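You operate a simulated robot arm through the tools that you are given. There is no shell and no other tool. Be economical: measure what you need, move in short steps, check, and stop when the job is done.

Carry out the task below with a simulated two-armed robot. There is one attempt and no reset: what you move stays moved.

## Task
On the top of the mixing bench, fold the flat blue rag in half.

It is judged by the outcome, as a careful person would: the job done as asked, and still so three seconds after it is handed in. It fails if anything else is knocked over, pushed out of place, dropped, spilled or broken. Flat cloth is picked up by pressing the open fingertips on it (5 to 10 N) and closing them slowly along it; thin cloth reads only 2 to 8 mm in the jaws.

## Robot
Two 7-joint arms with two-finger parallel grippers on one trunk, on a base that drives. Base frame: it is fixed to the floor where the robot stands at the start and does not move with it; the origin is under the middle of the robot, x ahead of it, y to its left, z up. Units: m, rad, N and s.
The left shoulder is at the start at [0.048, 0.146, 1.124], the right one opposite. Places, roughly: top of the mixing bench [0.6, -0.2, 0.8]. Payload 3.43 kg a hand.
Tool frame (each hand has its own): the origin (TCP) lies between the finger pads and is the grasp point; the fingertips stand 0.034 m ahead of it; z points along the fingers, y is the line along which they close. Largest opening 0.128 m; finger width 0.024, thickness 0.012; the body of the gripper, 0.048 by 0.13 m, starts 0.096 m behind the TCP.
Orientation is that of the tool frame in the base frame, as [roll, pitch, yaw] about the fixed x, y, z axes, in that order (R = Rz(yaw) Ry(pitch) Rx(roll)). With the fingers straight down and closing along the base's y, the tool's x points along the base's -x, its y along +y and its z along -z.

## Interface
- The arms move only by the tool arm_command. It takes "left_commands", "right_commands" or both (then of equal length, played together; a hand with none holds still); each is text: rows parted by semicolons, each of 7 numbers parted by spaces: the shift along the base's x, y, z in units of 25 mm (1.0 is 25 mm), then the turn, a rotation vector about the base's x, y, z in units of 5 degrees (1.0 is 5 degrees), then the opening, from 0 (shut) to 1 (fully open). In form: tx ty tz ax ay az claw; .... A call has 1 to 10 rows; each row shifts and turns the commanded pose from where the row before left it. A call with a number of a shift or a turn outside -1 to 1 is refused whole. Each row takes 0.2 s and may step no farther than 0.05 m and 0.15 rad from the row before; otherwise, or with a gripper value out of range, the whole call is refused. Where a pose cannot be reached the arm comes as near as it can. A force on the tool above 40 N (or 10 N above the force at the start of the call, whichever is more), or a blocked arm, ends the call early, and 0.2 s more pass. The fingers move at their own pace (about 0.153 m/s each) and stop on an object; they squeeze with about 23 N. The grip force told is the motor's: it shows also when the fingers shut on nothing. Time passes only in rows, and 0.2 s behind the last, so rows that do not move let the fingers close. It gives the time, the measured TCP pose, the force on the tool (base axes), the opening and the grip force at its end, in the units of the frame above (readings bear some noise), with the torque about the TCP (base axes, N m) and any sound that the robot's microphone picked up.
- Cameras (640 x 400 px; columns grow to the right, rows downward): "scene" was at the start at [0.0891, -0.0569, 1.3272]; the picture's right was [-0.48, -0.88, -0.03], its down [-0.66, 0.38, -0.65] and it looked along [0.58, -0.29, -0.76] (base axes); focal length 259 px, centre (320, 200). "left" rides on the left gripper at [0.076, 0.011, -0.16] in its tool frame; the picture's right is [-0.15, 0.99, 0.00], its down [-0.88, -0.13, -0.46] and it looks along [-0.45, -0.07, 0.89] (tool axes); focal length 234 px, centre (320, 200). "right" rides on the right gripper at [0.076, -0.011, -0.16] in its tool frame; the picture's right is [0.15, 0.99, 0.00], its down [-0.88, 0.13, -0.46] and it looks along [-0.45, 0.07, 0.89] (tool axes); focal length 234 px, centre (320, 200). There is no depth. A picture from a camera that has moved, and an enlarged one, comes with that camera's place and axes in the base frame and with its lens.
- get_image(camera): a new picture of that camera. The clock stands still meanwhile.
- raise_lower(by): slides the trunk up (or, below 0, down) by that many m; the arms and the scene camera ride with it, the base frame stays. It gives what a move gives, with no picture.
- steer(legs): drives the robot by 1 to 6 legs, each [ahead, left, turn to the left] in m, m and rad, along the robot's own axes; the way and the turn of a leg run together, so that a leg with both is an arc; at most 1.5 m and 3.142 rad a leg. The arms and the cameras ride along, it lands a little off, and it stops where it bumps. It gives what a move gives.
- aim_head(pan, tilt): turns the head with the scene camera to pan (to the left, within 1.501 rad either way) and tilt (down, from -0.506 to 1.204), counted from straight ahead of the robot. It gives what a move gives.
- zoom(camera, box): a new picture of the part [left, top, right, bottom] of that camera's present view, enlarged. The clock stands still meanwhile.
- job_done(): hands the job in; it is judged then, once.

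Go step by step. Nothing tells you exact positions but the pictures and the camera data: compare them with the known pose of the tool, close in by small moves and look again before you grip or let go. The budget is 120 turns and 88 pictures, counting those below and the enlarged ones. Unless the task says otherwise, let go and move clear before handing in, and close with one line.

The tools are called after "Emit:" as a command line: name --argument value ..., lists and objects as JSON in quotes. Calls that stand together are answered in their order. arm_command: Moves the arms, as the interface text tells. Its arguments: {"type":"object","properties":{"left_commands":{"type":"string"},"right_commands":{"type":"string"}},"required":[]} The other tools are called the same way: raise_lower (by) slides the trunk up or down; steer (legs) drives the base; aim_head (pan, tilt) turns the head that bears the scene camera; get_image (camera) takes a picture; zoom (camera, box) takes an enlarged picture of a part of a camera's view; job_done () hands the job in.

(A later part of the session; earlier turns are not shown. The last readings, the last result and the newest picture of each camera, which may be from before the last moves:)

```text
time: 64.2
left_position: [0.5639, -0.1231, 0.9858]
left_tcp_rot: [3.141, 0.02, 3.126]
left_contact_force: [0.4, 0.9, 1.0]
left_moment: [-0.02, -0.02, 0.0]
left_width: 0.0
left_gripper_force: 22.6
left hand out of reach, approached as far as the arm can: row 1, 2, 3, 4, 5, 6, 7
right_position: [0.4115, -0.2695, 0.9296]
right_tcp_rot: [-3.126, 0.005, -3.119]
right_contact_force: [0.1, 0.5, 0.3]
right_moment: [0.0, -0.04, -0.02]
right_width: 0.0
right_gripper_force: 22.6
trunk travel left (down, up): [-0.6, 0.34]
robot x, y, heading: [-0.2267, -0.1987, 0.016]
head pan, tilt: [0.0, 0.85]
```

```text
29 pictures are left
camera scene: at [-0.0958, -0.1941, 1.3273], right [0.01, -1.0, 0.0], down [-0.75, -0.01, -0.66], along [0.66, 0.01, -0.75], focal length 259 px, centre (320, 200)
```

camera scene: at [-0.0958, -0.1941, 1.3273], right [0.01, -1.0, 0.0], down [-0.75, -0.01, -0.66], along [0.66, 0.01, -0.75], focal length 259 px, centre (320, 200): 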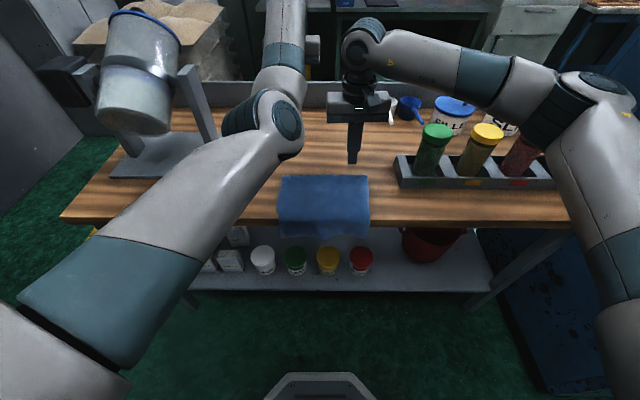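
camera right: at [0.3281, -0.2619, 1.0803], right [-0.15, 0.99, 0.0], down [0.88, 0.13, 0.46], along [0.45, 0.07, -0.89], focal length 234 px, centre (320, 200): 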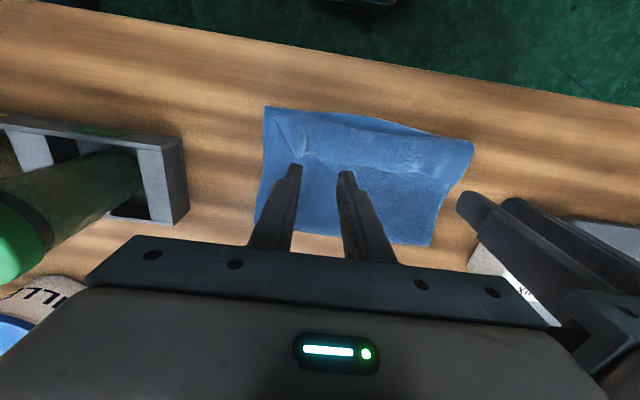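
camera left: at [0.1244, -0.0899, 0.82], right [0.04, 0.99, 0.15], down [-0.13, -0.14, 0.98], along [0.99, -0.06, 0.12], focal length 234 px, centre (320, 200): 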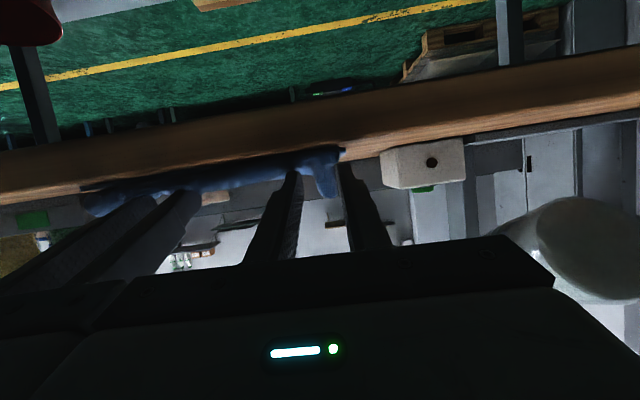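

The left arm can't draw inward in its present posture, so I'll raise it back out of the way and do the tidying with the right hand, pressing at the rag's middle.

Emit:
arm_command --left_commands "0 0.3 1 0 0 0 0;0 0.5 1 0 0 0 0;0 0.6 1 0 0 0 0;0 0.7 1 0 0 0 0;0 0.7 0 0 0 0 0;0 0.7 0 0 0 0 0;0 0 0 0 0 0 0;0 0 0 0 0 0 0" --right_commands "0 0 0 0 0 0 0;0 0 0 0 0 0 0;0 0.5 0 0 0 0 0;0 0.5 0 0 0 0 0;0 0.5 -0.5 0 0 0 0;0 0.5 -0.7 0 0 0 0;0 0.4 -0.7 0 0 0 0;0 0 -0.7 0 0 0 0"

Emit:
get_image --camera "scene"

```text
time: 66.0
left_position: [0.5614, -0.036, 1.0847]
left_tcp_rot: [3.141, 0.019, 3.128]
left_contact_force: [0.7, 0.5, 0.5]
left_moment: [-0.05, 0.01, 0.02]
left_width: 0.0
left_gripper_force: 23.2
right_position: [0.4101, -0.2072, 0.8659]
right_tcp_rot: [-3.126, 0.006, -3.117]
right_contact_force: [0.3, 1.3, -0.1]
right_moment: [0.0, 0.0, -0.02]
right_width: 0.0
right_gripper_force: 22.8
trunk travel left (down, up): [-0.6, 0.34]
robot x, y, heading: [-0.2251, -0.1921, 0.013]
head pan, tilt: [0.0, 0.85]
```

```text
28 pictures are left
camera scene: at [-0.0964, -0.1941, 1.3273], right [0.01, -1.0, 0.0], down [-0.75, -0.01, -0.66], along [0.66, 0.01, -0.75], focal length 259 px, centre (320, 200)
```

scene: 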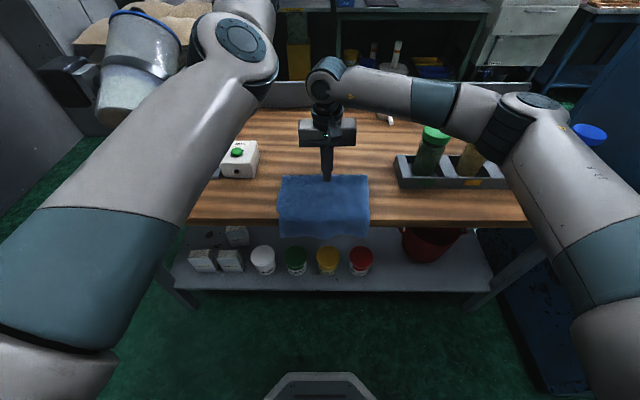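

The right fingertips are over the rag's middle, with its fold ahead. I'll press down to about 10–15 N.

Emit:
arm_command --right_commands "0 0 -0.5 0 0 0 0;0 0 -0.3 0 0 0 0;0 0 -0.1 0 0 0 0;0 0 -0.1 0 0 0 0;0 0 -0.06 0 0 0 0;0 0 0 0 0 0 0"

```text
time: 67.4
left_position: [0.5613, -0.036, 1.0866]
left_tcp_rot: [3.14, 0.021, 3.128]
left_contact_force: [1.3, 0.2, 0.6]
left_moment: [0.0, -0.02, -0.01]
left_width: 0.0
left_gripper_force: 23.2
right_position: [0.4098, -0.2078, 0.8383]
right_tcp_rot: [-3.127, 0.008, -3.118]
right_contact_force: [1.4, -3.9, 12.5]
right_moment: [-0.09, -0.05, 0.02]
right_width: 0.0
right_gripper_force: 23.1
trunk travel left (down, up): [-0.6, 0.34]
robot x, y, heading: [-0.2237, -0.194, 0.012]
head pan, tilt: [0.0, 0.85]
```

Emit:
arm_command --right_commands "0.3 0 0 0 0 0 0;0.4 0 0 0 0 0 0;0.4 0 0 0 0 0 0;0.4 0 0 0 0 0 0;0.4 0 0 0 0 0 0;0.4 0 0 0 0 0 0;0.4 0 0 0 0 0 0;0.4 0 0 0 0 0 0;0 0 0 0 0 0 0"

Emit:
zoom --camera "scene" --box '[240, 140, 400, 240]'

```text
time: 69.4
left_position: [0.5594, -0.0368, 1.0861]
left_tcp_rot: [3.142, 0.021, 3.128]
left_contact_force: [0.0, 0.1, 0.2]
left_moment: [-0.01, -0.03, -0.02]
left_width: 0.0
left_gripper_force: 22.8
right_position: [0.4859, -0.2078, 0.8393]
right_tcp_rot: [-3.127, 0.006, -3.116]
right_contact_force: [-3.4, -0.3, 13.5]
right_moment: [0.01, 0.15, 0.01]
right_width: 0.0
right_gripper_force: 23.7
trunk travel left (down, up): [-0.6, 0.34]
robot x, y, heading: [-0.2251, -0.1928, 0.009]
head pan, tilt: [0.0, 0.85]
```

```text
4.00 times, centred on (320, 190) of scene
camera zoom: at [-0.0989, -0.1941, 1.3275], right [0.01, -1.0, 0.0], down [-0.75, -0.01, -0.66], along [0.66, 0.01, -0.75], focal length 1036 px, centre (320, 240)
```

zoom: 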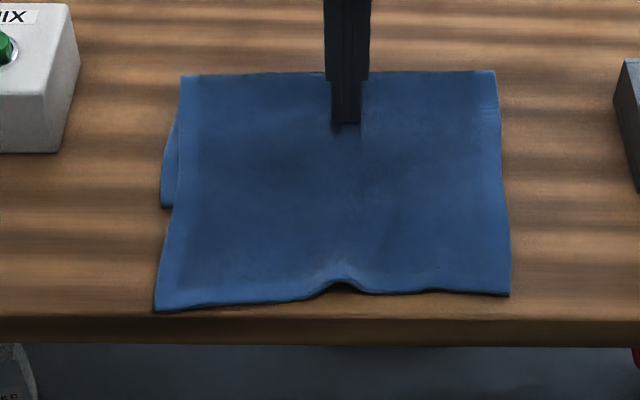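

That worked well: the rag is fully on the bench with the flap flat. The top layer's edge is at x ≈ 0.31, the bottom's near edge ≈ 0.397 and the fold ≈ 0.54, so the top must go about 8 cm back and the fold about 4 cm out. I'll lift the right hand and test whether the left arm frees up when raised high.

Emit:
arm_command --left_commands "0 0 1 0 0 0 0.24;0 0 1 0 0 0 0.24;0 0 1 0 0 0 0.24;0 0 1 0 0 0 0.24;-0.5 0 1 0 0 0 0.24;-1 0 0.5 0 0 0 0.24;-1 0 0 0 0 0 0.24;-1 0 0 0 0 0 0.24;-1 0 0 0 0 0 0.24;-1 0 0 0 0 0 0.24" --right_commands "0 0 0.5 0 0 0 0;0 0 1 0 0 0 0;0 0 1 0 0 0 0;0 0 0 0 0 0 0;0 0 0 0 0 0 0;0 0 0 0 0 0 0;0 0 0 0 0 0 0;0 0 0 0 0 0 0;0 0 0 0 0 0 0;0 0 0 0 0 0 0"

Emit:
get_image --camera "scene"

```text
time: 71.6
left_position: [0.5329, -0.042, 1.2152]
left_tcp_rot: [3.14, 0.021, 3.129]
left_contact_force: [-0.1, 0.1, 1.4]
left_moment: [-0.03, 0.01, 0.05]
left_width: 0.0306
left_gripper_force: 0.0
left hand out of reach, approached as far as the arm can: row 3, 4, 6, 7, 8, 9, 10
right_position: [0.4866, -0.2083, 0.9007]
right_tcp_rot: [-3.126, 0.006, -3.118]
right_contact_force: [-0.1, -0.7, -0.1]
right_moment: [0.0, 0.02, -0.02]
right_width: 0.0001
right_gripper_force: 22.9
trunk travel left (down, up): [-0.6, 0.34]
robot x, y, heading: [-0.2265, -0.1948, 0.008]
head pan, tilt: [0.0, 0.85]
```

```text
26 pictures are left
camera scene: at [-0.0968, -0.194, 1.3273], right [0.01, -1.0, 0.0], down [-0.75, -0.01, -0.66], along [0.66, 0.01, -0.75], focal length 259 px, centre (320, 200)
```

scene: 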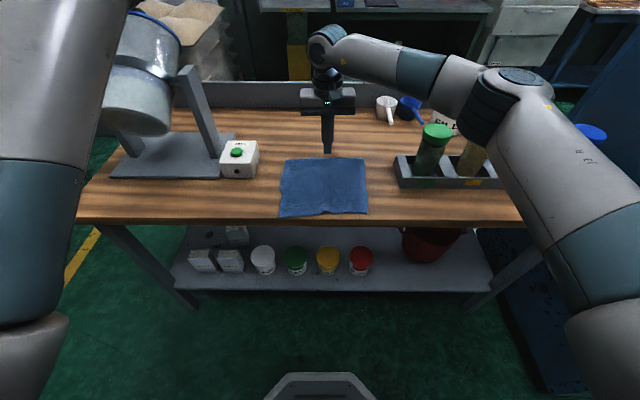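

The left arm stays stuck but is safely parked high. The right hand alone can do the correction, starting with the flap's near-right corner at about (0.317, -0.317).

Emit:
arm_command --right_commands "-0.9 -0.5 0 0 0 0 0.26;-0.9 -0.5 0 0 0 0 0.26;-0.9 -0.5 0 0 0 0 0.26;-0.9 -0.5 0 0 0 0 0.26;-0.9 -0.5 0 0 0 0 0.26;-0.9 -0.5 0 0 0 0 0.26;-0.87 -0.35 0 0 0 0 0.26;0 0 -0.8 0 0 0 0.26;0 0 -1 0 0 0 0.26;0 0 0 0 0 0 0.26"

Emit:
get_image --camera "right"

```text
time: 73.8
left_position: [0.5334, -0.0438, 1.2157]
left_tcp_rot: [-3.14, 0.022, 3.13]
left_contact_force: [-0.3, 0.7, -0.7]
left_moment: [-0.01, 0.0, 0.01]
left_width: 0.0306
left_gripper_force: 0.0
right_position: [0.3301, -0.2909, 0.8572]
right_tcp_rot: [-3.125, 0.005, -3.12]
right_contact_force: [0.3, -0.3, 0.9]
right_moment: [-0.03, -0.02, 0.0]
right_width: 0.0333
right_gripper_force: 0.0
trunk travel left (down, up): [-0.6, 0.34]
robot x, y, heading: [-0.2237, -0.1945, 0.01]
head pan, tilt: [0.0, 0.85]
```

```text
25 pictures are left
camera right: at [0.2534, -0.3017, 1.0157], right [-0.17, 0.99, -0.02], down [0.87, 0.16, 0.46], along [0.45, 0.06, -0.89], focal length 234 px, centre (320, 200)
```

right: 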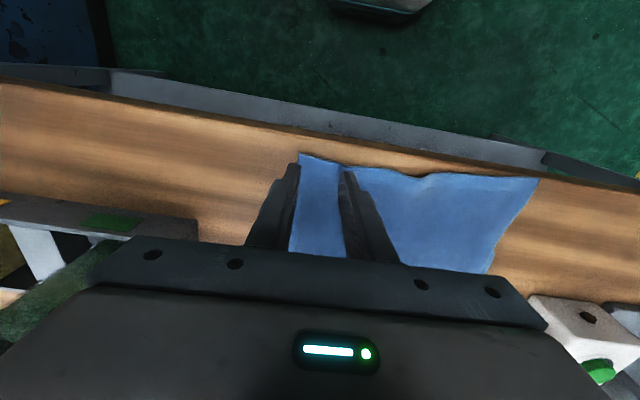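

The corner is just at the outer finger (x ≈ 0.317, y ≈ -0.314). I'll nudge inward and go down to contact.

Emit:
arm_command --right_commands "0.05 0.25 -0.3 0 0 0 0.26;0 0 -0.2 0 0 0 0.26;0 0 -0.12 0 0 0 0.26;0 0 -0.1 0 0 0 0.26;0 0 -0.08 0 0 0 0.26;0 0 0 0 0 0 0.26"

```text
time: 75.2
left_position: [0.5323, -0.0427, 1.2162]
left_tcp_rot: [3.141, 0.023, 3.129]
left_contact_force: [0.1, 0.1, -0.2]
left_moment: [0.04, -0.01, 0.02]
left_width: 0.0306
left_gripper_force: 0.0
right_position: [0.3305, -0.2841, 0.8366]
right_tcp_rot: [-3.126, 0.007, -3.118]
right_contact_force: [-0.4, 0.7, 8.1]
right_moment: [0.09, 0.05, 0.01]
right_width: 0.0333
right_gripper_force: 0.1
trunk travel left (down, up): [-0.6, 0.34]
robot x, y, heading: [-0.2229, -0.1949, 0.01]
head pan, tilt: [0.0, 0.85]
```

Emit:
arm_command --right_commands "0 0 0 0 0 0 0.22;0 0 0 0 0 0 0.18;0 0 0 0 0 0 0.14;0 0 0 0 0 0 0.1;0 0 0 0 0 0 0.06;0 0 0 0 0 0 0.02;0 0 0 0 0 0 0;0 0 0 0 0 0 0;0 0 0.3 0 0 0 0;0 0 0 0 0 0 0"

```text
time: 77.4
left_position: [0.5327, -0.0426, 1.2149]
left_tcp_rot: [3.14, 0.023, 3.128]
left_contact_force: [-0.3, -0.1, -0.5]
left_moment: [0.02, 0.0, -0.02]
left_width: 0.0307
left_gripper_force: 0.1
right_position: [0.3309, -0.2848, 0.8431]
right_tcp_rot: [-3.125, 0.005, -3.121]
right_contact_force: [-0.4, 0.1, 0.0]
right_moment: [-0.02, 0.01, 0.04]
right_width: 0.004
right_gripper_force: 22.9
trunk travel left (down, up): [-0.6, 0.34]
robot x, y, heading: [-0.2249, -0.1907, 0.01]
head pan, tilt: [0.0, 0.85]
```

The right corner is pinched (4 mm). I'll lift it and carry it back past the fold so the fold line rolls outward.

Emit:
arm_command --right_commands "0.3 0 0.8 0 0 0 0;0.5 0 0.8 0 0 0 0;0.7 0 0.8 0 0 0 0;0.9 0 0.6 0 0 0 0;1 0 0.5 0 0 0 0;1 0 0.3 0 0 0 0;1 0 0.2 0 0 0 0;1 0 0 0 0 0 0;0.4 0 0 0 0 0 0;0 0 0 0 0 0 0"

Emit:
zoom --camera "scene" --box '[220, 120, 420, 245]'

```text
time: 79.6
left_position: [0.533, -0.042, 1.2151]
left_tcp_rot: [3.141, 0.022, 3.131]
left_contact_force: [0.3, -0.4, 0.6]
left_moment: [0.01, -0.02, -0.06]
left_width: 0.0306
left_gripper_force: 0.1
right_position: [0.5003, -0.286, 0.9434]
right_tcp_rot: [-3.124, 0.006, -3.118]
right_contact_force: [-0.4, 0.9, 0.5]
right_moment: [0.0, -0.01, 0.02]
right_width: 0.0037
right_gripper_force: 22.9
trunk travel left (down, up): [-0.6, 0.34]
robot x, y, heading: [-0.2242, -0.1956, 0.008]
head pan, tilt: [0.0, 0.85]
```

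```text
3.20 times, centred on (320, 182) of scene
camera zoom: at [-0.0968, -0.1941, 1.3273], right [0.01, -1.0, 0.0], down [-0.75, -0.01, -0.66], along [0.66, 0.01, -0.75], focal length 829 px, centre (320, 256)
```

zoom: 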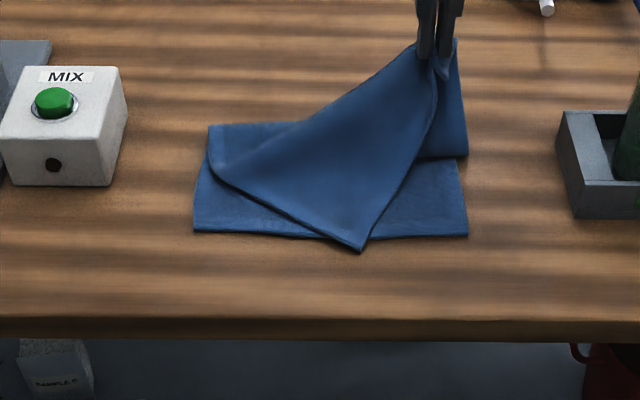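

The corner carried most of the flap with it; the bottom layer is lying flat with its near edge at x ≈ 0.395. I'll pull a bit farther up and forward so the right part of the fold unrolls to about x ≈ 0.575.

Emit:
arm_command --right_commands "0.5 0 0.4 0 0 0 0;0.6 0 0.4 0 0 0 0;0.6 0 0.4 0 0 0 0;0.6 0 0.4 0 0 0 0;0.6 0 0.2 0 0 0 0;0.6 0 0 0 0 0 0;0 0 0 0 0 0 0"

Emit:
zoom --camera "scene" --box '[220, 100, 420, 225]'

```text
time: 81.2
left_position: [0.5321, -0.0446, 1.2166]
left_tcp_rot: [-3.14, 0.02, 3.128]
left_contact_force: [0.2, 0.4, 0.1]
left_moment: [0.01, -0.03, 0.02]
left_width: 0.0304
left_gripper_force: 0.1
right_position: [0.5893, -0.2855, 0.9911]
right_tcp_rot: [-3.126, 0.007, -3.118]
right_contact_force: [-0.7, 0.0, 0.8]
right_moment: [0.01, -0.03, 0.04]
right_width: 0.0037
right_gripper_force: 22.7
trunk travel left (down, up): [-0.6, 0.34]
robot x, y, heading: [-0.2259, -0.192, 0.004]
head pan, tilt: [0.0, 0.85]
```

```text
3.20 times, centred on (320, 162) of scene
camera zoom: at [-0.0969, -0.1948, 1.3273], right [0.01, -1.0, 0.0], down [-0.75, -0.01, -0.66], along [0.66, 0.01, -0.75], focal length 829 px, centre (320, 320)
```

zoom: 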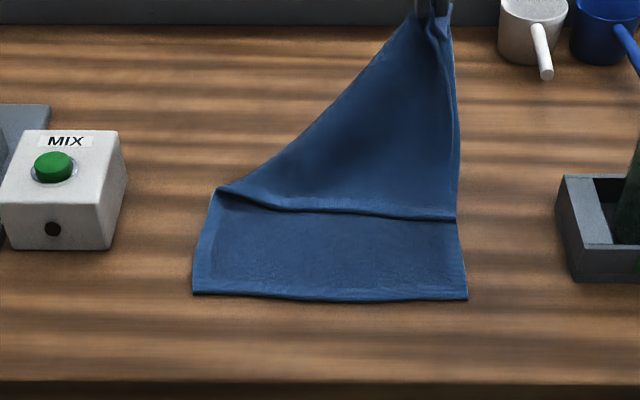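

The old crease resists moving, so the cleanest fix is to open the rag flat again and refold it: both hands hold the far corners at the reach the left arm can manage, and the base drives back to carry the edge over. First I'll drive forward with the right corner and lay it down flat.

Emit:
steer --legs '[[0.12, 0, 0]]'

Emit:
arm_command --right_commands "0 0 -0.8 0 0 0 0;0 0 -0.8 0 0 0 0;0 0 -0.8 0 0 0 0;0 0 -0.8 0 0 0 0;0 0 -0.8 0 0 0 0;0 0 -0.7 0 0 0 0;0 0 0 0 0 0 0"

Emit:
zoom --camera "scene" --box '[200, 110, 440, 260]'

```text
time: 82.5
left_position: [0.6489, -0.0432, 1.2155]
left_tcp_rot: [-3.141, 0.024, 3.127]
left_contact_force: [0.2, -0.2, 0.4]
left_moment: [-0.01, 0.02, 0.01]
left_width: 0.0306
left_gripper_force: 0.1
right_position: [0.7038, -0.2857, 0.9908]
right_tcp_rot: [-3.125, 0.004, -3.12]
right_contact_force: [0.3, 0.0, 0.6]
right_moment: [0.03, 0.0, 0.04]
right_width: 0.0038
right_gripper_force: 22.6
trunk travel left (down, up): [-0.6, 0.34]
robot x, y, heading: [-0.1064, -0.1965, 0.004]
head pan, tilt: [0.0, 0.85]
```

```text
time: 84.0
left_position: [0.6494, -0.0435, 1.2157]
left_tcp_rot: [3.141, 0.022, 3.126]
left_contact_force: [0.8, 0.0, 0.5]
left_moment: [0.0, 0.02, 0.0]
left_width: 0.0305
left_gripper_force: 0.0
right_position: [0.7034, -0.2836, 0.8713]
right_tcp_rot: [-3.124, 0.003, -3.118]
right_contact_force: [0.2, -0.1, 0.3]
right_moment: [0.01, 0.03, 0.06]
right_width: 0.0038
right_gripper_force: 22.8
trunk travel left (down, up): [-0.6, 0.34]
robot x, y, heading: [-0.1101, -0.1926, 0.003]
head pan, tilt: [0.0, 0.85]
```

```text
2.67 times, centred on (320, 185) of scene
camera zoom: at [0.0193, -0.193, 1.3273], right [0.01, -1.0, 0.0], down [-0.75, -0.01, -0.66], along [0.66, 0.01, -0.75], focal length 691 px, centre (320, 240)
```

zoom: 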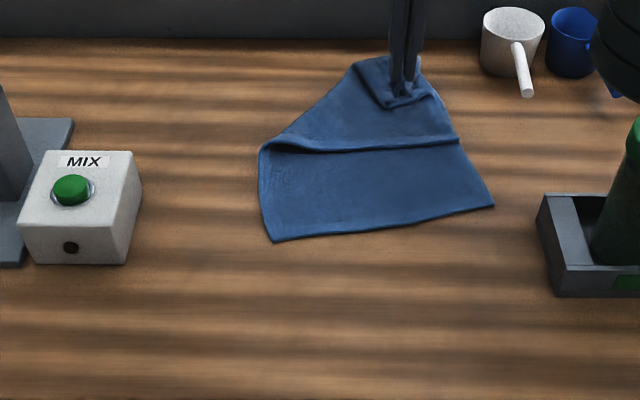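

The rag slid and turned somewhat with the pull. I'll lower the pinched corner onto the bench, look closely from the wrist camera, and then plan the flattening.

Emit:
get_image --camera "right"

Emit:
get_image --camera "left"

```text
21 pictures are left
camera right: at [0.6283, -0.2957, 1.0309], right [-0.17, 0.99, -0.02], down [0.87, 0.16, 0.46], along [0.46, 0.06, -0.89], focal length 234 px, centre (320, 200)
```

right: 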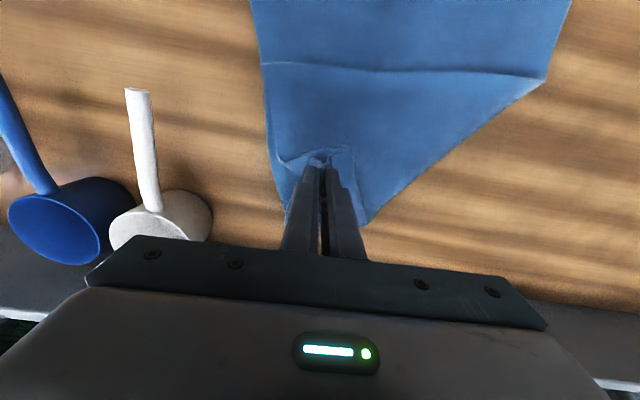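

```text
20 pictures are left
camera left: at [0.57, -0.0302, 1.3746], right [0.16, 0.99, 0.0], down [0.87, -0.14, 0.47], along [0.47, -0.07, -0.88], focal length 234 px, centre (320, 200)
```

left: 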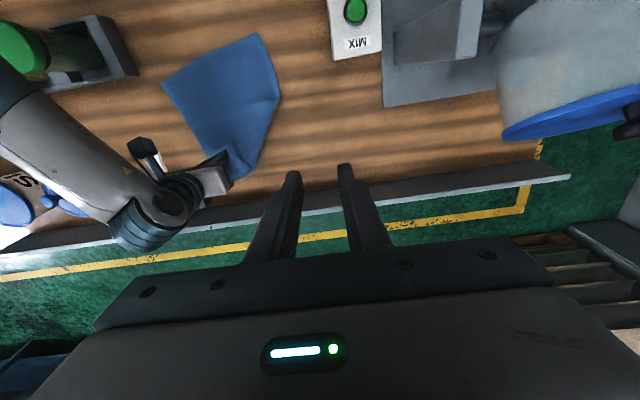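

The near edge's two corners are clean, flat and exposed. New plan: release here, take both near corners with both hands, lift the rag so it hangs straight (clearing every crease), then lay it down half forward and half back. First I'll let go and rise.

Emit:
arm_command --right_commands "0 0 -0.5 0 0 0 0;0 0 -0.4 0 0 0 0;0 0 0 0 0 0 0.1;0 0 0 0 0 0 0.2;0 0 0 0 0 0 0.26;0 0 0.4 0 0 0 0.26;0 0 0.8 0 0 0 0.26;0 0 1 0 0 0 0.26;0 0 1 0 0 0 0.26;0 0 1 0 0 0 0.26"

Emit:
arm_command --right_commands "0 0 1 0 0 0 0.26;0 0 1 0 0 0 0.26;0.3 0 0 0 0 0 0.26;0 0 0 0 0 0 0.26"

Emit:
steer --legs '[[-0.18, 0, 0], [0, -0.2, 0], [0, 0, 0.2]]'

Emit:
get_image --camera "scene"

```text
time: 86.2
left_position: [0.6489, -0.0418, 1.2161]
left_tcp_rot: [-3.141, 0.02, 3.13]
left_contact_force: [-0.8, 1.1, -0.1]
left_moment: [-0.01, -0.03, 0.0]
left_width: 0.0306
left_gripper_force: 0.0
right_position: [0.7054, -0.2836, 0.9558]
right_tcp_rot: [-3.125, 0.008, -3.119]
right_contact_force: [0.2, -0.1, -0.6]
right_moment: [-0.01, -0.06, 0.0]
right_width: 0.0332
right_gripper_force: 0.1
trunk travel left (down, up): [-0.6, 0.34]
robot x, y, heading: [-0.1062, -0.1954, 0.012]
head pan, tilt: [0.0, 0.85]
```

```text
time: 87.2
left_position: [0.6482, -0.0427, 1.2157]
left_tcp_rot: [3.14, 0.024, 3.127]
left_contact_force: [-0.1, 0.5, 0.5]
left_moment: [0.0, -0.03, 0.0]
left_width: 0.0306
left_gripper_force: 0.0
right_position: [0.7068, -0.2848, 1.0052]
right_tcp_rot: [-3.126, 0.007, -3.12]
right_contact_force: [-0.8, -0.1, 0.4]
right_moment: [0.0, -0.01, -0.03]
right_width: 0.033
right_gripper_force: 0.1
right hand out of reach, approached as far as the arm can: row 3
trunk travel left (down, up): [-0.6, 0.34]
robot x, y, heading: [-0.1083, -0.196, 0.001]
head pan, tilt: [0.0, 0.85]
```

```text
time: 90.7
left_position: [0.4242, -0.0908, 1.2144]
left_tcp_rot: [-3.14, 0.021, -2.948]
left_contact_force: [0.7, -0.5, 0.1]
left_moment: [-0.02, -0.01, 0.0]
left_width: 0.0306
left_gripper_force: 0.1
right_position: [0.5318, -0.3165, 1.0046]
right_tcp_rot: [-3.125, 0.007, -2.915]
right_contact_force: [-0.3, -0.2, 0.1]
right_moment: [0.0, -0.02, 0.01]
right_width: 0.0335
right_gripper_force: 0.1
trunk travel left (down, up): [-0.6, 0.34]
robot x, y, heading: [-0.2884, -0.3982, 0.216]
head pan, tilt: [0.0, 0.85]
```

```text
19 pictures are left
camera scene: at [-0.1608, -0.3674, 1.3273], right [0.21, -0.98, 0.0], down [-0.73, -0.16, -0.66], along [0.64, 0.14, -0.75], focal length 259 px, centre (320, 200)
```

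scene: 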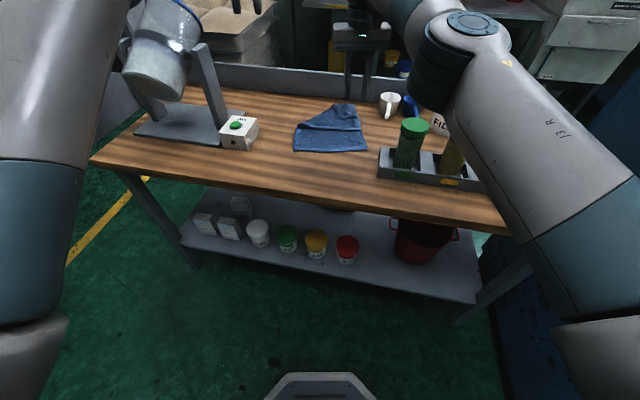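

The rag's near corners are at about (0.481, -0.136) and (0.521, -0.374), and the robot now squarely faces that edge. I'll bring both hands down above them.

Emit:
arm_command --left_commands "0.5 -0.4 0 0 0 0 0.26;0.5 -0.4 -0.5 0 0 0 0.26;0.5 -0.4 -1 0 0 0 0.26;0.5 -0.4 -1 0 0 0 0.26;0.4 -0.4 -1 0 0 0 0.26;0.4 -0.4 -1 0 0 0 0.26;0 -0.44 -1 0 0 0 0.26;0 0 -1 0 0 0 0.26;0 0 -1 0 0 0 0.26;0 0 -1 0 0 0 0.26" --right_commands "-0.1 -0.2 -0.5 0 0 0 0.26;-0.1 -0.3 -0.5 0 0 0 0.26;-0.1 -0.3 -0.5 0 0 0 0.26;-0.1 -0.34 -0.5 0 0 0 0.26;0 0 -0.5 0 0 0 0.26;0 0 -0.5 0 0 0 0.26;0 0 -0.5 0 0 0 0.26;0 0 -0.5 0 0 0 0.26;0 0 -0.5 0 0 0 0.26;0 0 -0.5 0 0 0 0.26"

Emit:
arm_command --left_commands "0 0 -1 0 0 0 0.26;0 0 -1 0 0 0 0.26;0 0 -1 0 0 0 0.26;0 0 -0.8 0 0 0 0.26;0 0 0 0 0 0 0.26"

Emit:
get_image --camera "left"

Emit:
get_image --camera "right"

```text
time: 92.9
left_position: [0.4737, -0.1693, 1.0005]
left_tcp_rot: [-3.141, 0.022, -2.95]
left_contact_force: [-0.2, -0.3, 0.1]
left_moment: [0.02, 0.0, -0.02]
left_width: 0.0336
left_gripper_force: 0.1
left hand out of reach, approached as far as the arm can: row 1, 2, 4, 6
right_position: [0.5199, -0.3467, 0.8794]
right_tcp_rot: [-3.125, 0.006, -2.915]
right_contact_force: [-0.6, -0.4, -0.4]
right_moment: [0.0, 0.03, -0.02]
right_width: 0.0334
right_gripper_force: 0.2
trunk travel left (down, up): [-0.6, 0.34]
robot x, y, heading: [-0.2887, -0.3955, 0.216]
head pan, tilt: [0.0, 0.85]
```

```text
time: 94.1
left_position: [0.4727, -0.1678, 0.9086]
left_tcp_rot: [3.141, 0.023, -2.95]
left_contact_force: [0.2, -0.4, 0.0]
left_moment: [-0.02, -0.02, 0.0]
left_width: 0.0333
left_gripper_force: 0.0
right_position: [0.5193, -0.3461, 0.8814]
right_tcp_rot: [-3.125, 0.006, -2.914]
right_contact_force: [0.2, -0.5, 0.3]
right_moment: [-0.02, 0.0, -0.05]
right_width: 0.0331
right_gripper_force: 0.2
trunk travel left (down, up): [-0.6, 0.34]
robot x, y, heading: [-0.2862, -0.3949, 0.219]
head pan, tilt: [0.0, 0.85]
```

```text
18 pictures are left
camera left: at [0.3924, -0.1725, 1.0668], right [-0.04, 1.0, 0.0], down [0.88, 0.04, 0.48], along [0.47, 0.02, -0.88], focal length 234 px, centre (320, 200)
```

left: 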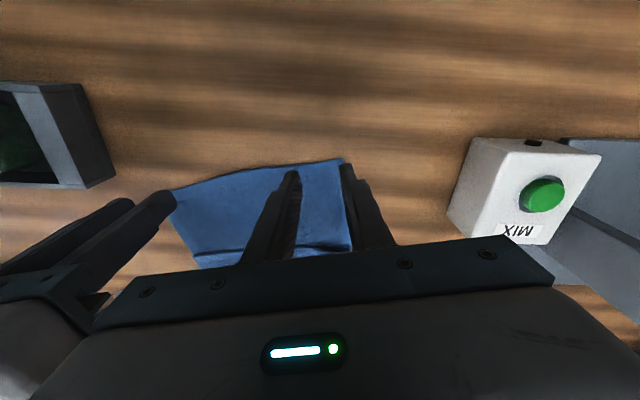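

```text
17 pictures are left
camera right: at [0.4462, -0.3733, 1.0405], right [-0.37, 0.93, -0.02], down [0.82, 0.33, 0.46], along [0.43, 0.15, -0.89], focal length 234 px, centre (320, 200)
```

right: 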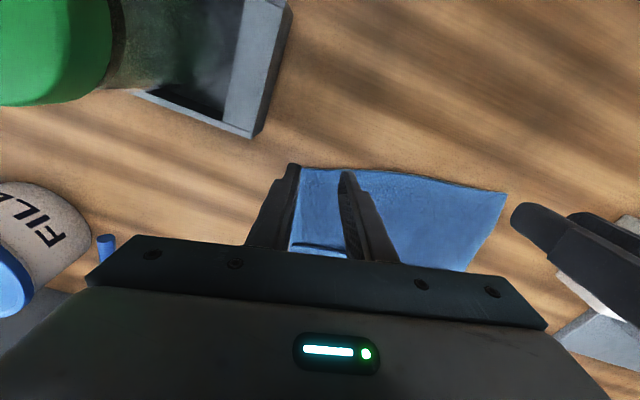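

The corners are fixed at (0.479, -0.142) and (0.533, -0.367). I'll shift both hands about 2 cm forward and lower close to the cloth.

Emit:
arm_command --left_commands "0.45 0 -0.5 0 0 0 0.26;0.43 0 -0.7 0 0 0 0.26;0 0 -0.7 0 0 0 0.26;0 0 -0.5 0 0 0 0.26;0 0 0 0 0 0 0.26" --right_commands "0.35 0.16 -0.2 0 0 0 0.26;0.33 0.16 -0.4 0 0 0 0.26;0 0 -0.4 0 0 0 0.26;0 0 -0.4 0 0 0 0.26;0 0 0 0 0 0 0.26"

```text
time: 95.3
left_position: [0.4929, -0.1677, 0.8474]
left_tcp_rot: [3.14, 0.023, -2.949]
left_contact_force: [0.0, -0.3, 0.4]
left_moment: [0.0, -0.03, 0.01]
left_width: 0.0333
left_gripper_force: 0.1
right_position: [0.5384, -0.3389, 0.8455]
right_tcp_rot: [-3.125, 0.005, -2.914]
right_contact_force: [0.0, 0.0, -0.2]
right_moment: [0.02, -0.03, 0.0]
right_width: 0.0333
right_gripper_force: 0.1
trunk travel left (down, up): [-0.6, 0.34]
robot x, y, heading: [-0.2853, -0.393, 0.215]
head pan, tilt: [0.0, 0.85]
```

Both hands are at the intended pinch spots, about 1 cm above the cloth. I'll press gently.

Emit:
arm_command --left_commands "0 0 -0.2 0 0 0 0.26;0 0 -0.12 0 0 0 0.26;0 0 -0.08 0 0 0 0.26;0 0 -0.05 0 0 0 0.26;0 0 0 0 0 0 0.26" --right_commands "0 0 -0.16 0 0 0 0.26;0 0 -0.1 0 0 0 0.26;0 0 -0.08 0 0 0 0.26;0 0 -0.05 0 0 0 0.26;0 0 0 0 0 0 0.26"

Emit:
zoom --camera "left" --box '[140, 100, 380, 250]'

Emit:
zoom --camera "right" --box '[240, 100, 480, 250]'

```text
time: 96.5
left_position: [0.4944, -0.1673, 0.8371]
left_tcp_rot: [3.141, 0.025, -2.95]
left_contact_force: [0.7, 1.3, 6.0]
left_moment: [0.02, -0.04, -0.04]
left_width: 0.0335
left_gripper_force: 0.0
right_position: [0.5356, -0.3374, 0.8367]
right_tcp_rot: [-3.126, 0.01, -2.915]
right_contact_force: [2.8, -0.2, 7.6]
right_moment: [0.13, -0.04, -0.01]
right_width: 0.0332
right_gripper_force: 0.0
trunk travel left (down, up): [-0.6, 0.34]
robot x, y, heading: [-0.2884, -0.3935, 0.219]
head pan, tilt: [0.0, 0.85]
```

```text
2.67 times, centred on (260, 175) of left
camera zoom: at [0.4128, -0.1715, 0.9962], right [-0.04, 1.0, 0.0], down [0.88, 0.04, 0.48], along [0.48, 0.02, -0.88], focal length 624 px, centre (480, 267)
```

zoom: 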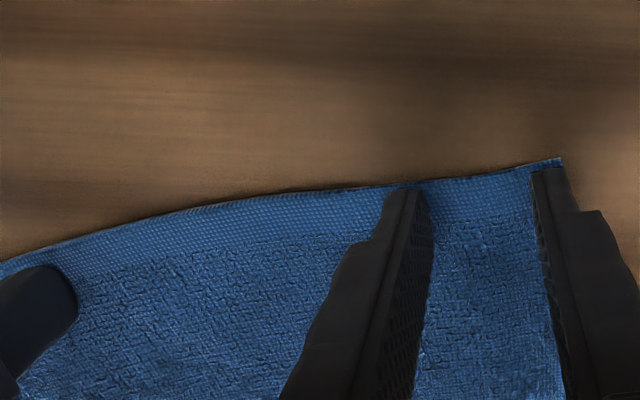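

```text
2.67 times, centred on (360, 175) of right
camera zoom: at [0.4634, -0.3647, 0.9968], right [-0.37, 0.93, -0.02], down [0.82, 0.33, 0.46], along [0.43, 0.15, -0.89], focal length 624 px, centre (213, 267)
```

zoom: 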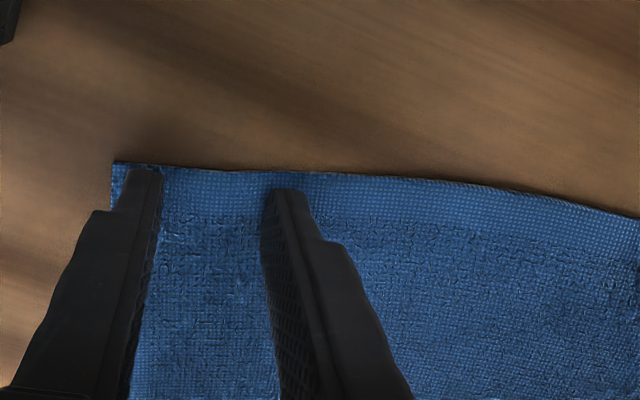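

Perfect placement right at the edge, with 6–8 N on each hand. I'll close slowly.

Emit:
arm_command --left_commands "0 0 0 0 0 0 0.22;0 0 0 0 0 0 0.18;0 0 0 0 0 0 0.14;0 0 0 0 0 0 0.1;0 0 0 0 0 0 0.06;0 0 0 0 0 0 0.02;0 0 0 0 0 0 0;0 0 0 0 0 0 0;0 0 0.3 0 0 0 0;0 0 0 0 0 0 0" --right_commands "0 0 0 0 0 0 0.22;0 0 0 0 0 0 0.18;0 0 0 0 0 0 0.14;0 0 0 0 0 0 0.1;0 0 0 0 0 0 0.06;0 0 0 0 0 0 0.02;0 0 0 0 0 0 0;0 0 0 0 0 0 0;0 0 0.3 0 0 0 0;0 0 0 0 0 0 0"

```text
time: 98.7
left_position: [0.4931, -0.1675, 0.8439]
left_tcp_rot: [-3.14, 0.022, -2.95]
left_contact_force: [0.2, 0.6, 0.0]
left_moment: [0.02, 0.0, -0.02]
left_width: 0.0001
left_gripper_force: 22.2
right_position: [0.5375, -0.3383, 0.8427]
right_tcp_rot: [-3.125, 0.005, -2.915]
right_contact_force: [0.0, 0.9, 0.1]
right_moment: [0.03, -0.03, 0.01]
right_width: 0.0037
right_gripper_force: 23.3
trunk travel left (down, up): [-0.6, 0.34]
robot x, y, heading: [-0.2883, -0.3935, 0.216]
head pan, tilt: [0.0, 0.85]
```

The right hand holds, but the left closed on nothing. I'll retry the left slightly deeper with a bit more pressure.

Emit:
arm_command --left_commands "0.2 0 0.2 0 0 0 0.26;0 0 0 0 0 0 0.26;0 0 -0.2 0 0 0 0.26;0 0 -0.24 0 0 0 0.26;0 0 -0.1 0 0 0 0.26;0 0 0 0 0 0 0.26"

Emit:
zoom --camera "left" --box '[140, 100, 380, 250]'

```text
time: 100.1
left_position: [0.4974, -0.1672, 0.8374]
left_tcp_rot: [-3.141, 0.026, -2.95]
left_contact_force: [0.7, -0.2, 13.9]
left_moment: [-0.12, -0.01, 0.03]
left_width: 0.0333
left_gripper_force: 0.0
right_position: [0.5358, -0.3374, 0.8437]
right_tcp_rot: [-3.126, 0.007, -2.916]
right_contact_force: [-0.2, -0.4, 0.0]
right_moment: [0.01, 0.0, -0.01]
right_width: 0.0036
right_gripper_force: 23.0
trunk travel left (down, up): [-0.6, 0.34]
robot x, y, heading: [-0.2864, -0.3961, 0.218]
head pan, tilt: [0.0, 0.85]
```

```text
2.67 times, centred on (260, 175) of left
camera zoom: at [0.4179, -0.1714, 0.9956], right [-0.04, 1.0, 0.0], down [0.88, 0.04, 0.48], along [0.48, 0.03, -0.88], focal length 624 px, centre (480, 267)
```

zoom: 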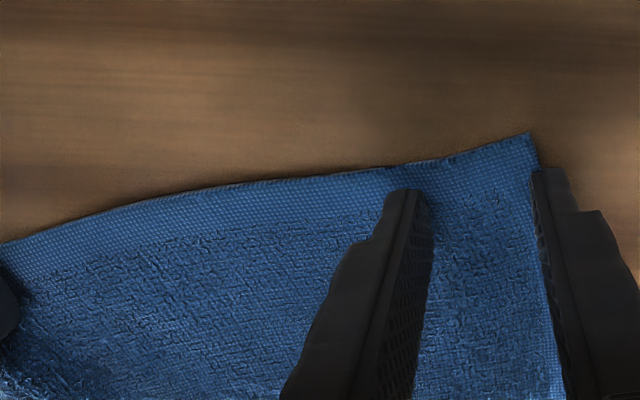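

The cloth's side edge moved slightly inward, so the outer left finger is off it. I'll shift the left hand 10 mm inward and press again.

Emit:
arm_command --left_commands "0 0 0.3 0 0 0 0.26;0.0 -0.42 0 0 0 0 0.26;0 0 -0.2 0 0 0 0.26;0 0 -0.12 0 0 0 0.26;0 0 0 0 0 0 0.26;0 0 0 0 0 0 0.26"

```text
time: 101.5
left_position: [0.4982, -0.1795, 0.836]
left_tcp_rot: [3.141, 0.026, -2.951]
left_contact_force: [0.3, 1.7, 15.0]
left_moment: [0.03, -0.01, -0.03]
left_width: 0.0332
left_gripper_force: 0.0
right_position: [0.5366, -0.3386, 0.8452]
right_tcp_rot: [-3.127, 0.008, -2.913]
right_contact_force: [0.1, 0.1, -0.1]
right_moment: [0.01, -0.03, 0.01]
right_width: 0.0038
right_gripper_force: 23.1
trunk travel left (down, up): [-0.6, 0.34]
robot x, y, heading: [-0.2874, -0.395, 0.212]
head pan, tilt: [0.0, 0.85]
```

Emit:
arm_command --left_commands "0 0 0.06 0 0 0 0.23;0 0 0 0 0 0 0.19;0 0 0 0 0 0 0.15;0 0 0 0 0 0 0.11;0 0 0 0 0 0 0.07;0 0 0 0 0 0 0.03;0 0 0 0 0 0 0;0 0 0 0 0 0 0;0 0 0.3 0 0 0 0;0 0 0 0 0 0 0"

```text
time: 103.7
left_position: [0.4975, -0.1788, 0.8438]
left_tcp_rot: [3.141, 0.022, -2.952]
left_contact_force: [0.4, -2.5, 0.4]
left_moment: [-0.04, 0.01, 0.0]
left_width: 0.0039
left_gripper_force: 22.2
right_position: [0.5377, -0.3383, 0.8423]
right_tcp_rot: [-3.126, 0.005, -2.915]
right_contact_force: [-1.1, 2.6, 0.2]
right_moment: [0.11, 0.03, -0.05]
right_width: 0.0036
right_gripper_force: 23.0
trunk travel left (down, up): [-0.6, 0.34]
robot x, y, heading: [-0.2826, -0.3948, 0.213]
head pan, tilt: [0.0, 0.85]
```

Both corners are held (4 mm each). I'll lift the rag straight up with the trunk so that it hangs open.

Emit:
raise_lower --by 0.3

Emit:
get_image --camera "scene"

```text
time: 106.7
left_position: [0.4991, -0.1783, 1.1446]
left_tcp_rot: [3.14, 0.022, -2.95]
left_contact_force: [0.7, -2.8, 0.4]
left_moment: [-0.11, 0.0, 0.02]
left_width: 0.0037
left_gripper_force: 23.0
right_position: [0.5374, -0.3383, 1.1414]
right_tcp_rot: [-3.125, 0.006, -2.914]
right_contact_force: [-1.1, 1.9, -0.3]
right_moment: [0.09, 0.02, 0.01]
right_width: 0.004
right_gripper_force: 23.1
trunk travel left (down, up): [-0.9, 0.04]
robot x, y, heading: [-0.2888, -0.3966, 0.218]
head pan, tilt: [0.0, 0.85]
```

```text
13 pictures are left
camera scene: at [-0.1605, -0.3676, 1.6272], right [0.21, -0.98, 0.0], down [-0.73, -0.16, -0.66], along [0.64, 0.14, -0.75], focal length 259 px, centre (320, 200)
```

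scene: 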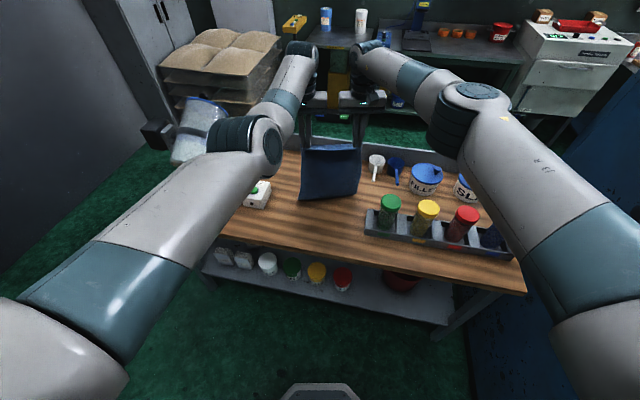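

The rag hangs open and straight. I'll use the remaining trunk lift and look at the lower edge.

Emit:
raise_lower --by 0.04

Emit:
zoom --camera "scene" --box '[250, 100, 410, 200]'

```text
time: 107.5
left_position: [0.4991, -0.1789, 1.1842]
left_tcp_rot: [3.141, 0.021, -2.949]
left_contact_force: [1.2, -2.5, -0.7]
left_moment: [-0.08, -0.05, 0.04]
left_width: 0.0038
left_gripper_force: 23.0
right_position: [0.5376, -0.3378, 1.1821]
right_tcp_rot: [-3.125, 0.005, -2.915]
right_contact_force: [-0.6, 2.7, -0.4]
right_moment: [0.1, 0.04, 0.0]
right_width: 0.0036
right_gripper_force: 22.7
trunk travel left (down, up): [-0.94, 0.0]
robot x, y, heading: [-0.288, -0.3982, 0.212]
head pan, tilt: [0.0, 0.85]
```

```text
4.00 times, centred on (330, 150) of scene
camera zoom: at [-0.1601, -0.3675, 1.6672], right [0.21, -0.98, 0.0], down [-0.73, -0.16, -0.66], along [0.64, 0.14, -0.75], focal length 1036 px, centre (280, 400)
```

zoom: 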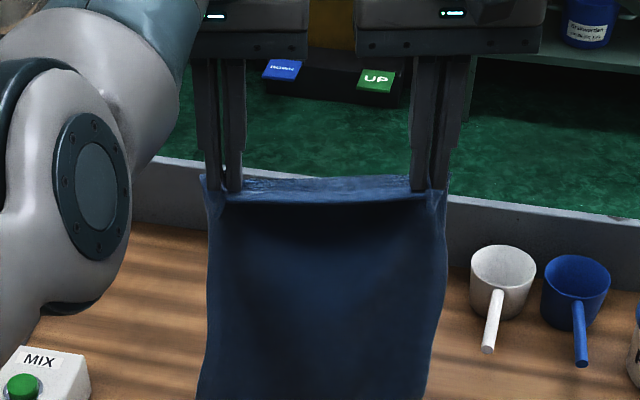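

It hangs cleanly with the lower edge just touching the bench below the hands, and the small lip faces me, as wanted. I'll alternate driving forward and lowering so that the lower half is laid down away from me.

Emit:
steer --legs '[[0.05, 0, 0]]'

Emit:
raise_lower --by -0.07

Emit:
steer --legs '[[0.06, 0, 0]]'

Emit:
raise_lower --by -0.06

Emit:
zoom --camera "scene" --box '[220, 90, 420, 215]'

```text
time: 108.5
left_position: [0.5343, -0.171, 1.1913]
left_tcp_rot: [3.141, 0.03, -2.952]
left_contact_force: [-0.8, -2.1, -0.1]
left_moment: [-0.09, -0.11, -0.01]
left_width: 0.0041
left_gripper_force: 23.4
right_position: [0.5744, -0.3308, 1.1896]
right_tcp_rot: [-3.127, 0.013, -2.915]
right_contact_force: [-2.1, 1.6, 0.3]
right_moment: [0.1, -0.08, 0.03]
right_width: 0.0037
right_gripper_force: 22.5
trunk travel left (down, up): [-0.94, 0.0]
robot x, y, heading: [-0.2384, -0.3867, 0.211]
head pan, tilt: [0.0, 0.85]
```

```text
time: 109.5
left_position: [0.5447, -0.1682, 1.1144]
left_tcp_rot: [3.141, 0.023, -2.952]
left_contact_force: [0.0, -2.6, 0.0]
left_moment: [-0.05, -0.02, 0.03]
left_width: 0.0039
left_gripper_force: 22.9
right_position: [0.5835, -0.3277, 1.1131]
right_tcp_rot: [-3.125, 0.006, -2.915]
right_contact_force: [0.0, 2.6, -0.2]
right_moment: [0.07, 0.03, 0.0]
right_width: 0.0039
right_gripper_force: 22.8
trunk travel left (down, up): [-0.87, 0.07]
robot x, y, heading: [-0.2349, -0.3862, 0.216]
head pan, tilt: [0.0, 0.85]
```

```text
time: 110.5
left_position: [0.5946, -0.1587, 1.1197]
left_tcp_rot: [-3.14, 0.03, -2.951]
left_contact_force: [-0.9, -2.2, -0.1]
left_moment: [-0.06, -0.07, -0.01]
left_width: 0.004
left_gripper_force: 22.9
right_position: [0.6339, -0.3168, 1.1194]
right_tcp_rot: [-3.125, 0.012, -2.912]
right_contact_force: [-1.2, 1.0, 0.3]
right_moment: [0.07, -0.01, 0.01]
right_width: 0.0038
right_gripper_force: 22.7
trunk travel left (down, up): [-0.87, 0.07]
robot x, y, heading: [-0.1842, -0.3751, 0.216]
head pan, tilt: [0.0, 0.85]
```

```text
time: 111.5
left_position: [0.6004, -0.156, 1.0541]
left_tcp_rot: [-3.142, 0.023, -2.951]
left_contact_force: [0.3, -2.0, 0.3]
left_moment: [-0.06, -0.01, 0.01]
left_width: 0.004
left_gripper_force: 22.9
right_position: [0.6388, -0.3153, 1.0548]
right_tcp_rot: [-3.126, 0.007, -2.912]
right_contact_force: [-1.4, 2.1, -0.3]
right_moment: [0.1, 0.01, 0.01]
right_width: 0.0035
right_gripper_force: 22.9
trunk travel left (down, up): [-0.81, 0.13]
robot x, y, heading: [-0.1854, -0.3727, 0.213]
head pan, tilt: [0.0, 0.85]
```

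```text
3.20 times, centred on (320, 152) of scene
camera zoom: at [-0.0592, -0.3457, 1.5374], right [0.21, -0.98, 0.0], down [-0.73, -0.16, -0.66], along [0.65, 0.14, -0.75], focal length 829 px, centre (320, 352)
```

zoom: 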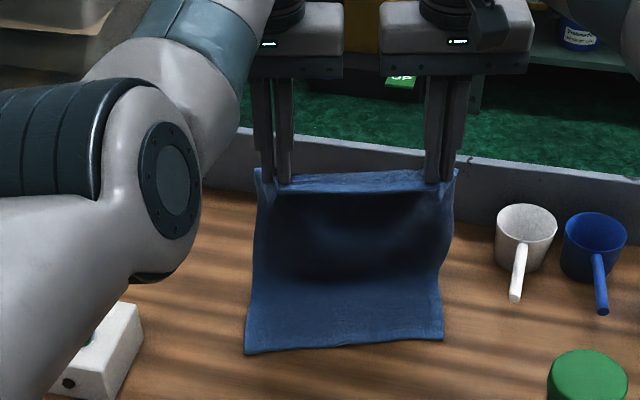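

The lower edge lies neatly at about 0.78 m ahead with slack building forward. I'll carry on forward and down to make the middle of the rag the fold line.

Emit:
steer --legs '[[0.06, 0, 0]]'

Emit:
raise_lower --by -0.03

Emit:
steer --legs '[[0.05, 0, 0]]'

Emit:
raise_lower --by -0.03

Emit:
zoom --camera "scene" --box '[220, 90, 420, 215]'

```text
time: 112.5
left_position: [0.6549, -0.1468, 1.059]
left_tcp_rot: [-3.141, 0.027, -2.95]
left_contact_force: [0.5, -1.7, 0.2]
left_moment: [-0.04, -0.05, 0.01]
left_width: 0.0039
left_gripper_force: 23.4
right_position: [0.6941, -0.3037, 1.0578]
right_tcp_rot: [-3.126, 0.01, -2.914]
right_contact_force: [-1.4, 1.4, 0.3]
right_moment: [0.04, -0.01, 0.0]
right_width: 0.0038
right_gripper_force: 23.3
trunk travel left (down, up): [-0.81, 0.13]
robot x, y, heading: [-0.127, -0.3637, 0.213]
head pan, tilt: [0.0, 0.85]
```

```text
time: 113.2
left_position: [0.6603, -0.1456, 1.0231]
left_tcp_rot: [-3.141, 0.02, -2.952]
left_contact_force: [1.1, -1.6, 0.4]
left_moment: [-0.06, -0.01, 0.01]
left_width: 0.0041
left_gripper_force: 22.6
right_position: [0.698, -0.3043, 1.0232]
right_tcp_rot: [-3.127, 0.007, -2.916]
right_contact_force: [0.9, 1.7, 0.2]
right_moment: [0.04, 0.06, 0.03]
right_width: 0.0036
right_gripper_force: 22.6
trunk travel left (down, up): [-0.78, 0.16]
robot x, y, heading: [-0.126, -0.3625, 0.214]
head pan, tilt: [0.0, 0.85]
```

```text
time: 114.1
left_position: [0.7022, -0.1355, 1.0293]
left_tcp_rot: [3.141, 0.027, -2.952]
left_contact_force: [0.1, -1.7, 0.3]
left_moment: [-0.04, -0.06, 0.01]
left_width: 0.004
left_gripper_force: 22.8
right_position: [0.7407, -0.2944, 1.0286]
right_tcp_rot: [-3.126, 0.013, -2.913]
right_contact_force: [-0.4, 1.6, 0.8]
right_moment: [0.06, -0.05, -0.01]
right_width: 0.0039
right_gripper_force: 23.2
trunk travel left (down, up): [-0.78, 0.16]
robot x, y, heading: [-0.0778, -0.3577, 0.207]
head pan, tilt: [0.0, 0.85]
```

```text
time: 114.9
left_position: [0.7072, -0.1351, 0.9948]
left_tcp_rot: [3.141, 0.023, -2.951]
left_contact_force: [-0.2, -0.9, -0.3]
left_moment: [-0.01, 0.01, -0.01]
left_width: 0.004
left_gripper_force: 23.2
right_position: [0.7467, -0.2928, 0.9935]
right_tcp_rot: [-3.125, 0.004, -2.912]
right_contact_force: [-0.7, 1.4, -0.4]
right_moment: [0.05, 0.06, -0.02]
right_width: 0.004
right_gripper_force: 23.1
trunk travel left (down, up): [-0.75, 0.19]
robot x, y, heading: [-0.0784, -0.3492, 0.215]
head pan, tilt: [0.0, 0.85]
```

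```text
3.20 times, centred on (320, 152) of scene
camera zoom: at [0.0485, -0.3226, 1.4771], right [0.21, -0.98, 0.0], down [-0.74, -0.16, -0.66], along [0.64, 0.14, -0.75], focal length 829 px, centre (320, 352)
```

zoom: 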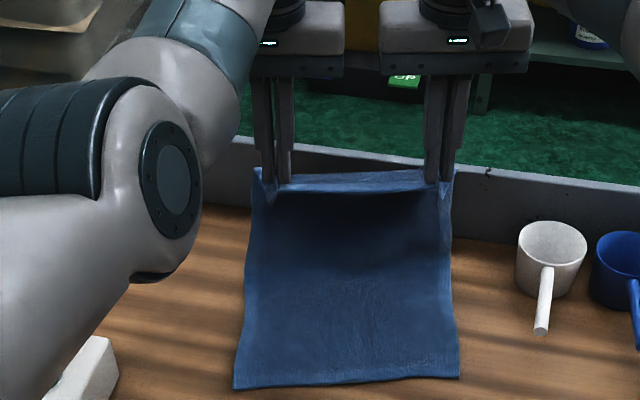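

The lower half is laid flat with its near edge at about (0.557, -0.12)–(0.622, -0.347), and the hands are roughly above the fold line. Now I'll drive back and lower alternately to bring the upper edge onto the lower edge.

Emit:
steer --legs '[[-0.045, 0, 0]]'

Emit:
raise_lower --by -0.045

Emit:
steer --legs '[[-0.05, 0, 0]]'

Emit:
raise_lower --by -0.06

Emit:
zoom --camera "scene" --box '[220, 90, 420, 215]'

```text
time: 115.8
left_position: [0.6664, -0.1434, 0.9914]
left_tcp_rot: [3.141, 0.018, -2.954]
left_contact_force: [1.4, -1.2, -0.5]
left_moment: [-0.03, 0.04, -0.01]
left_width: 0.0038
left_gripper_force: 22.7
right_position: [0.7057, -0.3021, 0.989]
right_tcp_rot: [-3.125, 0.003, -2.915]
right_contact_force: [0.3, 1.8, -0.1]
right_moment: [0.01, 0.05, -0.01]
right_width: 0.0037
right_gripper_force: 22.9
trunk travel left (down, up): [-0.75, 0.19]
robot x, y, heading: [-0.1203, -0.3607, 0.215]
head pan, tilt: [0.0, 0.85]
```

```text
time: 116.7
left_position: [0.6621, -0.1446, 0.9496]
left_tcp_rot: [-3.141, 0.025, -2.954]
left_contact_force: [1.1, -1.8, 0.3]
left_moment: [-0.02, -0.02, 0.0]
left_width: 0.004
left_gripper_force: 22.8
right_position: [0.7017, -0.3024, 0.9496]
right_tcp_rot: [-3.125, 0.007, -2.915]
right_contact_force: [-0.7, 1.0, 1.2]
right_moment: [0.09, -0.01, 0.02]
right_width: 0.0035
right_gripper_force: 22.8
trunk travel left (down, up): [-0.705, 0.235]
robot x, y, heading: [-0.1185, -0.3577, 0.216]
head pan, tilt: [0.0, 0.85]
```

```text
time: 117.6
left_position: [0.617, -0.1543, 0.9473]
left_tcp_rot: [-3.141, 0.022, -2.952]
left_contact_force: [0.7, -0.9, -0.8]
left_moment: [-0.06, -0.01, 0.01]
left_width: 0.004
left_gripper_force: 22.9
right_position: [0.6548, -0.3121, 0.9466]
right_tcp_rot: [-3.127, 0.005, -2.914]
right_contact_force: [-0.4, 2.7, 0.2]
right_moment: [0.06, 0.06, -0.01]
right_width: 0.0034
right_gripper_force: 22.9
trunk travel left (down, up): [-0.705, 0.235]
robot x, y, heading: [-0.1679, -0.3697, 0.213]
head pan, tilt: [0.0, 0.85]
```

```text
time: 118.6
left_position: [0.6157, -0.1538, 0.8893]
left_tcp_rot: [3.142, 0.023, -2.952]
left_contact_force: [0.1, -1.5, 1.1]
left_moment: [-0.04, -0.03, 0.01]
left_width: 0.004
left_gripper_force: 23.2
right_position: [0.6534, -0.3128, 0.8869]
right_tcp_rot: [-3.125, 0.007, -2.913]
right_contact_force: [-0.8, 1.0, -0.7]
right_moment: [0.09, 0.05, -0.01]
right_width: 0.0037
right_gripper_force: 23.1
trunk travel left (down, up): [-0.645, 0.295]
robot x, y, heading: [-0.1717, -0.3715, 0.217]
head pan, tilt: [0.0, 0.85]
```

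```text
3.20 times, centred on (320, 152) of scene
camera zoom: at [-0.0441, -0.3427, 1.3723], right [0.21, -0.98, 0.0], down [-0.73, -0.16, -0.66], along [0.64, 0.14, -0.75], focal length 829 px, centre (320, 352)
```

zoom: 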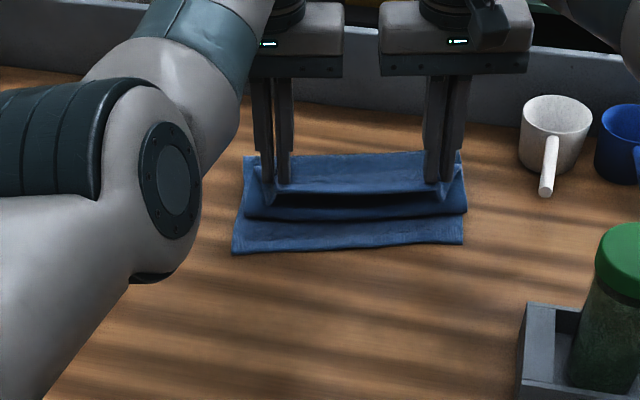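

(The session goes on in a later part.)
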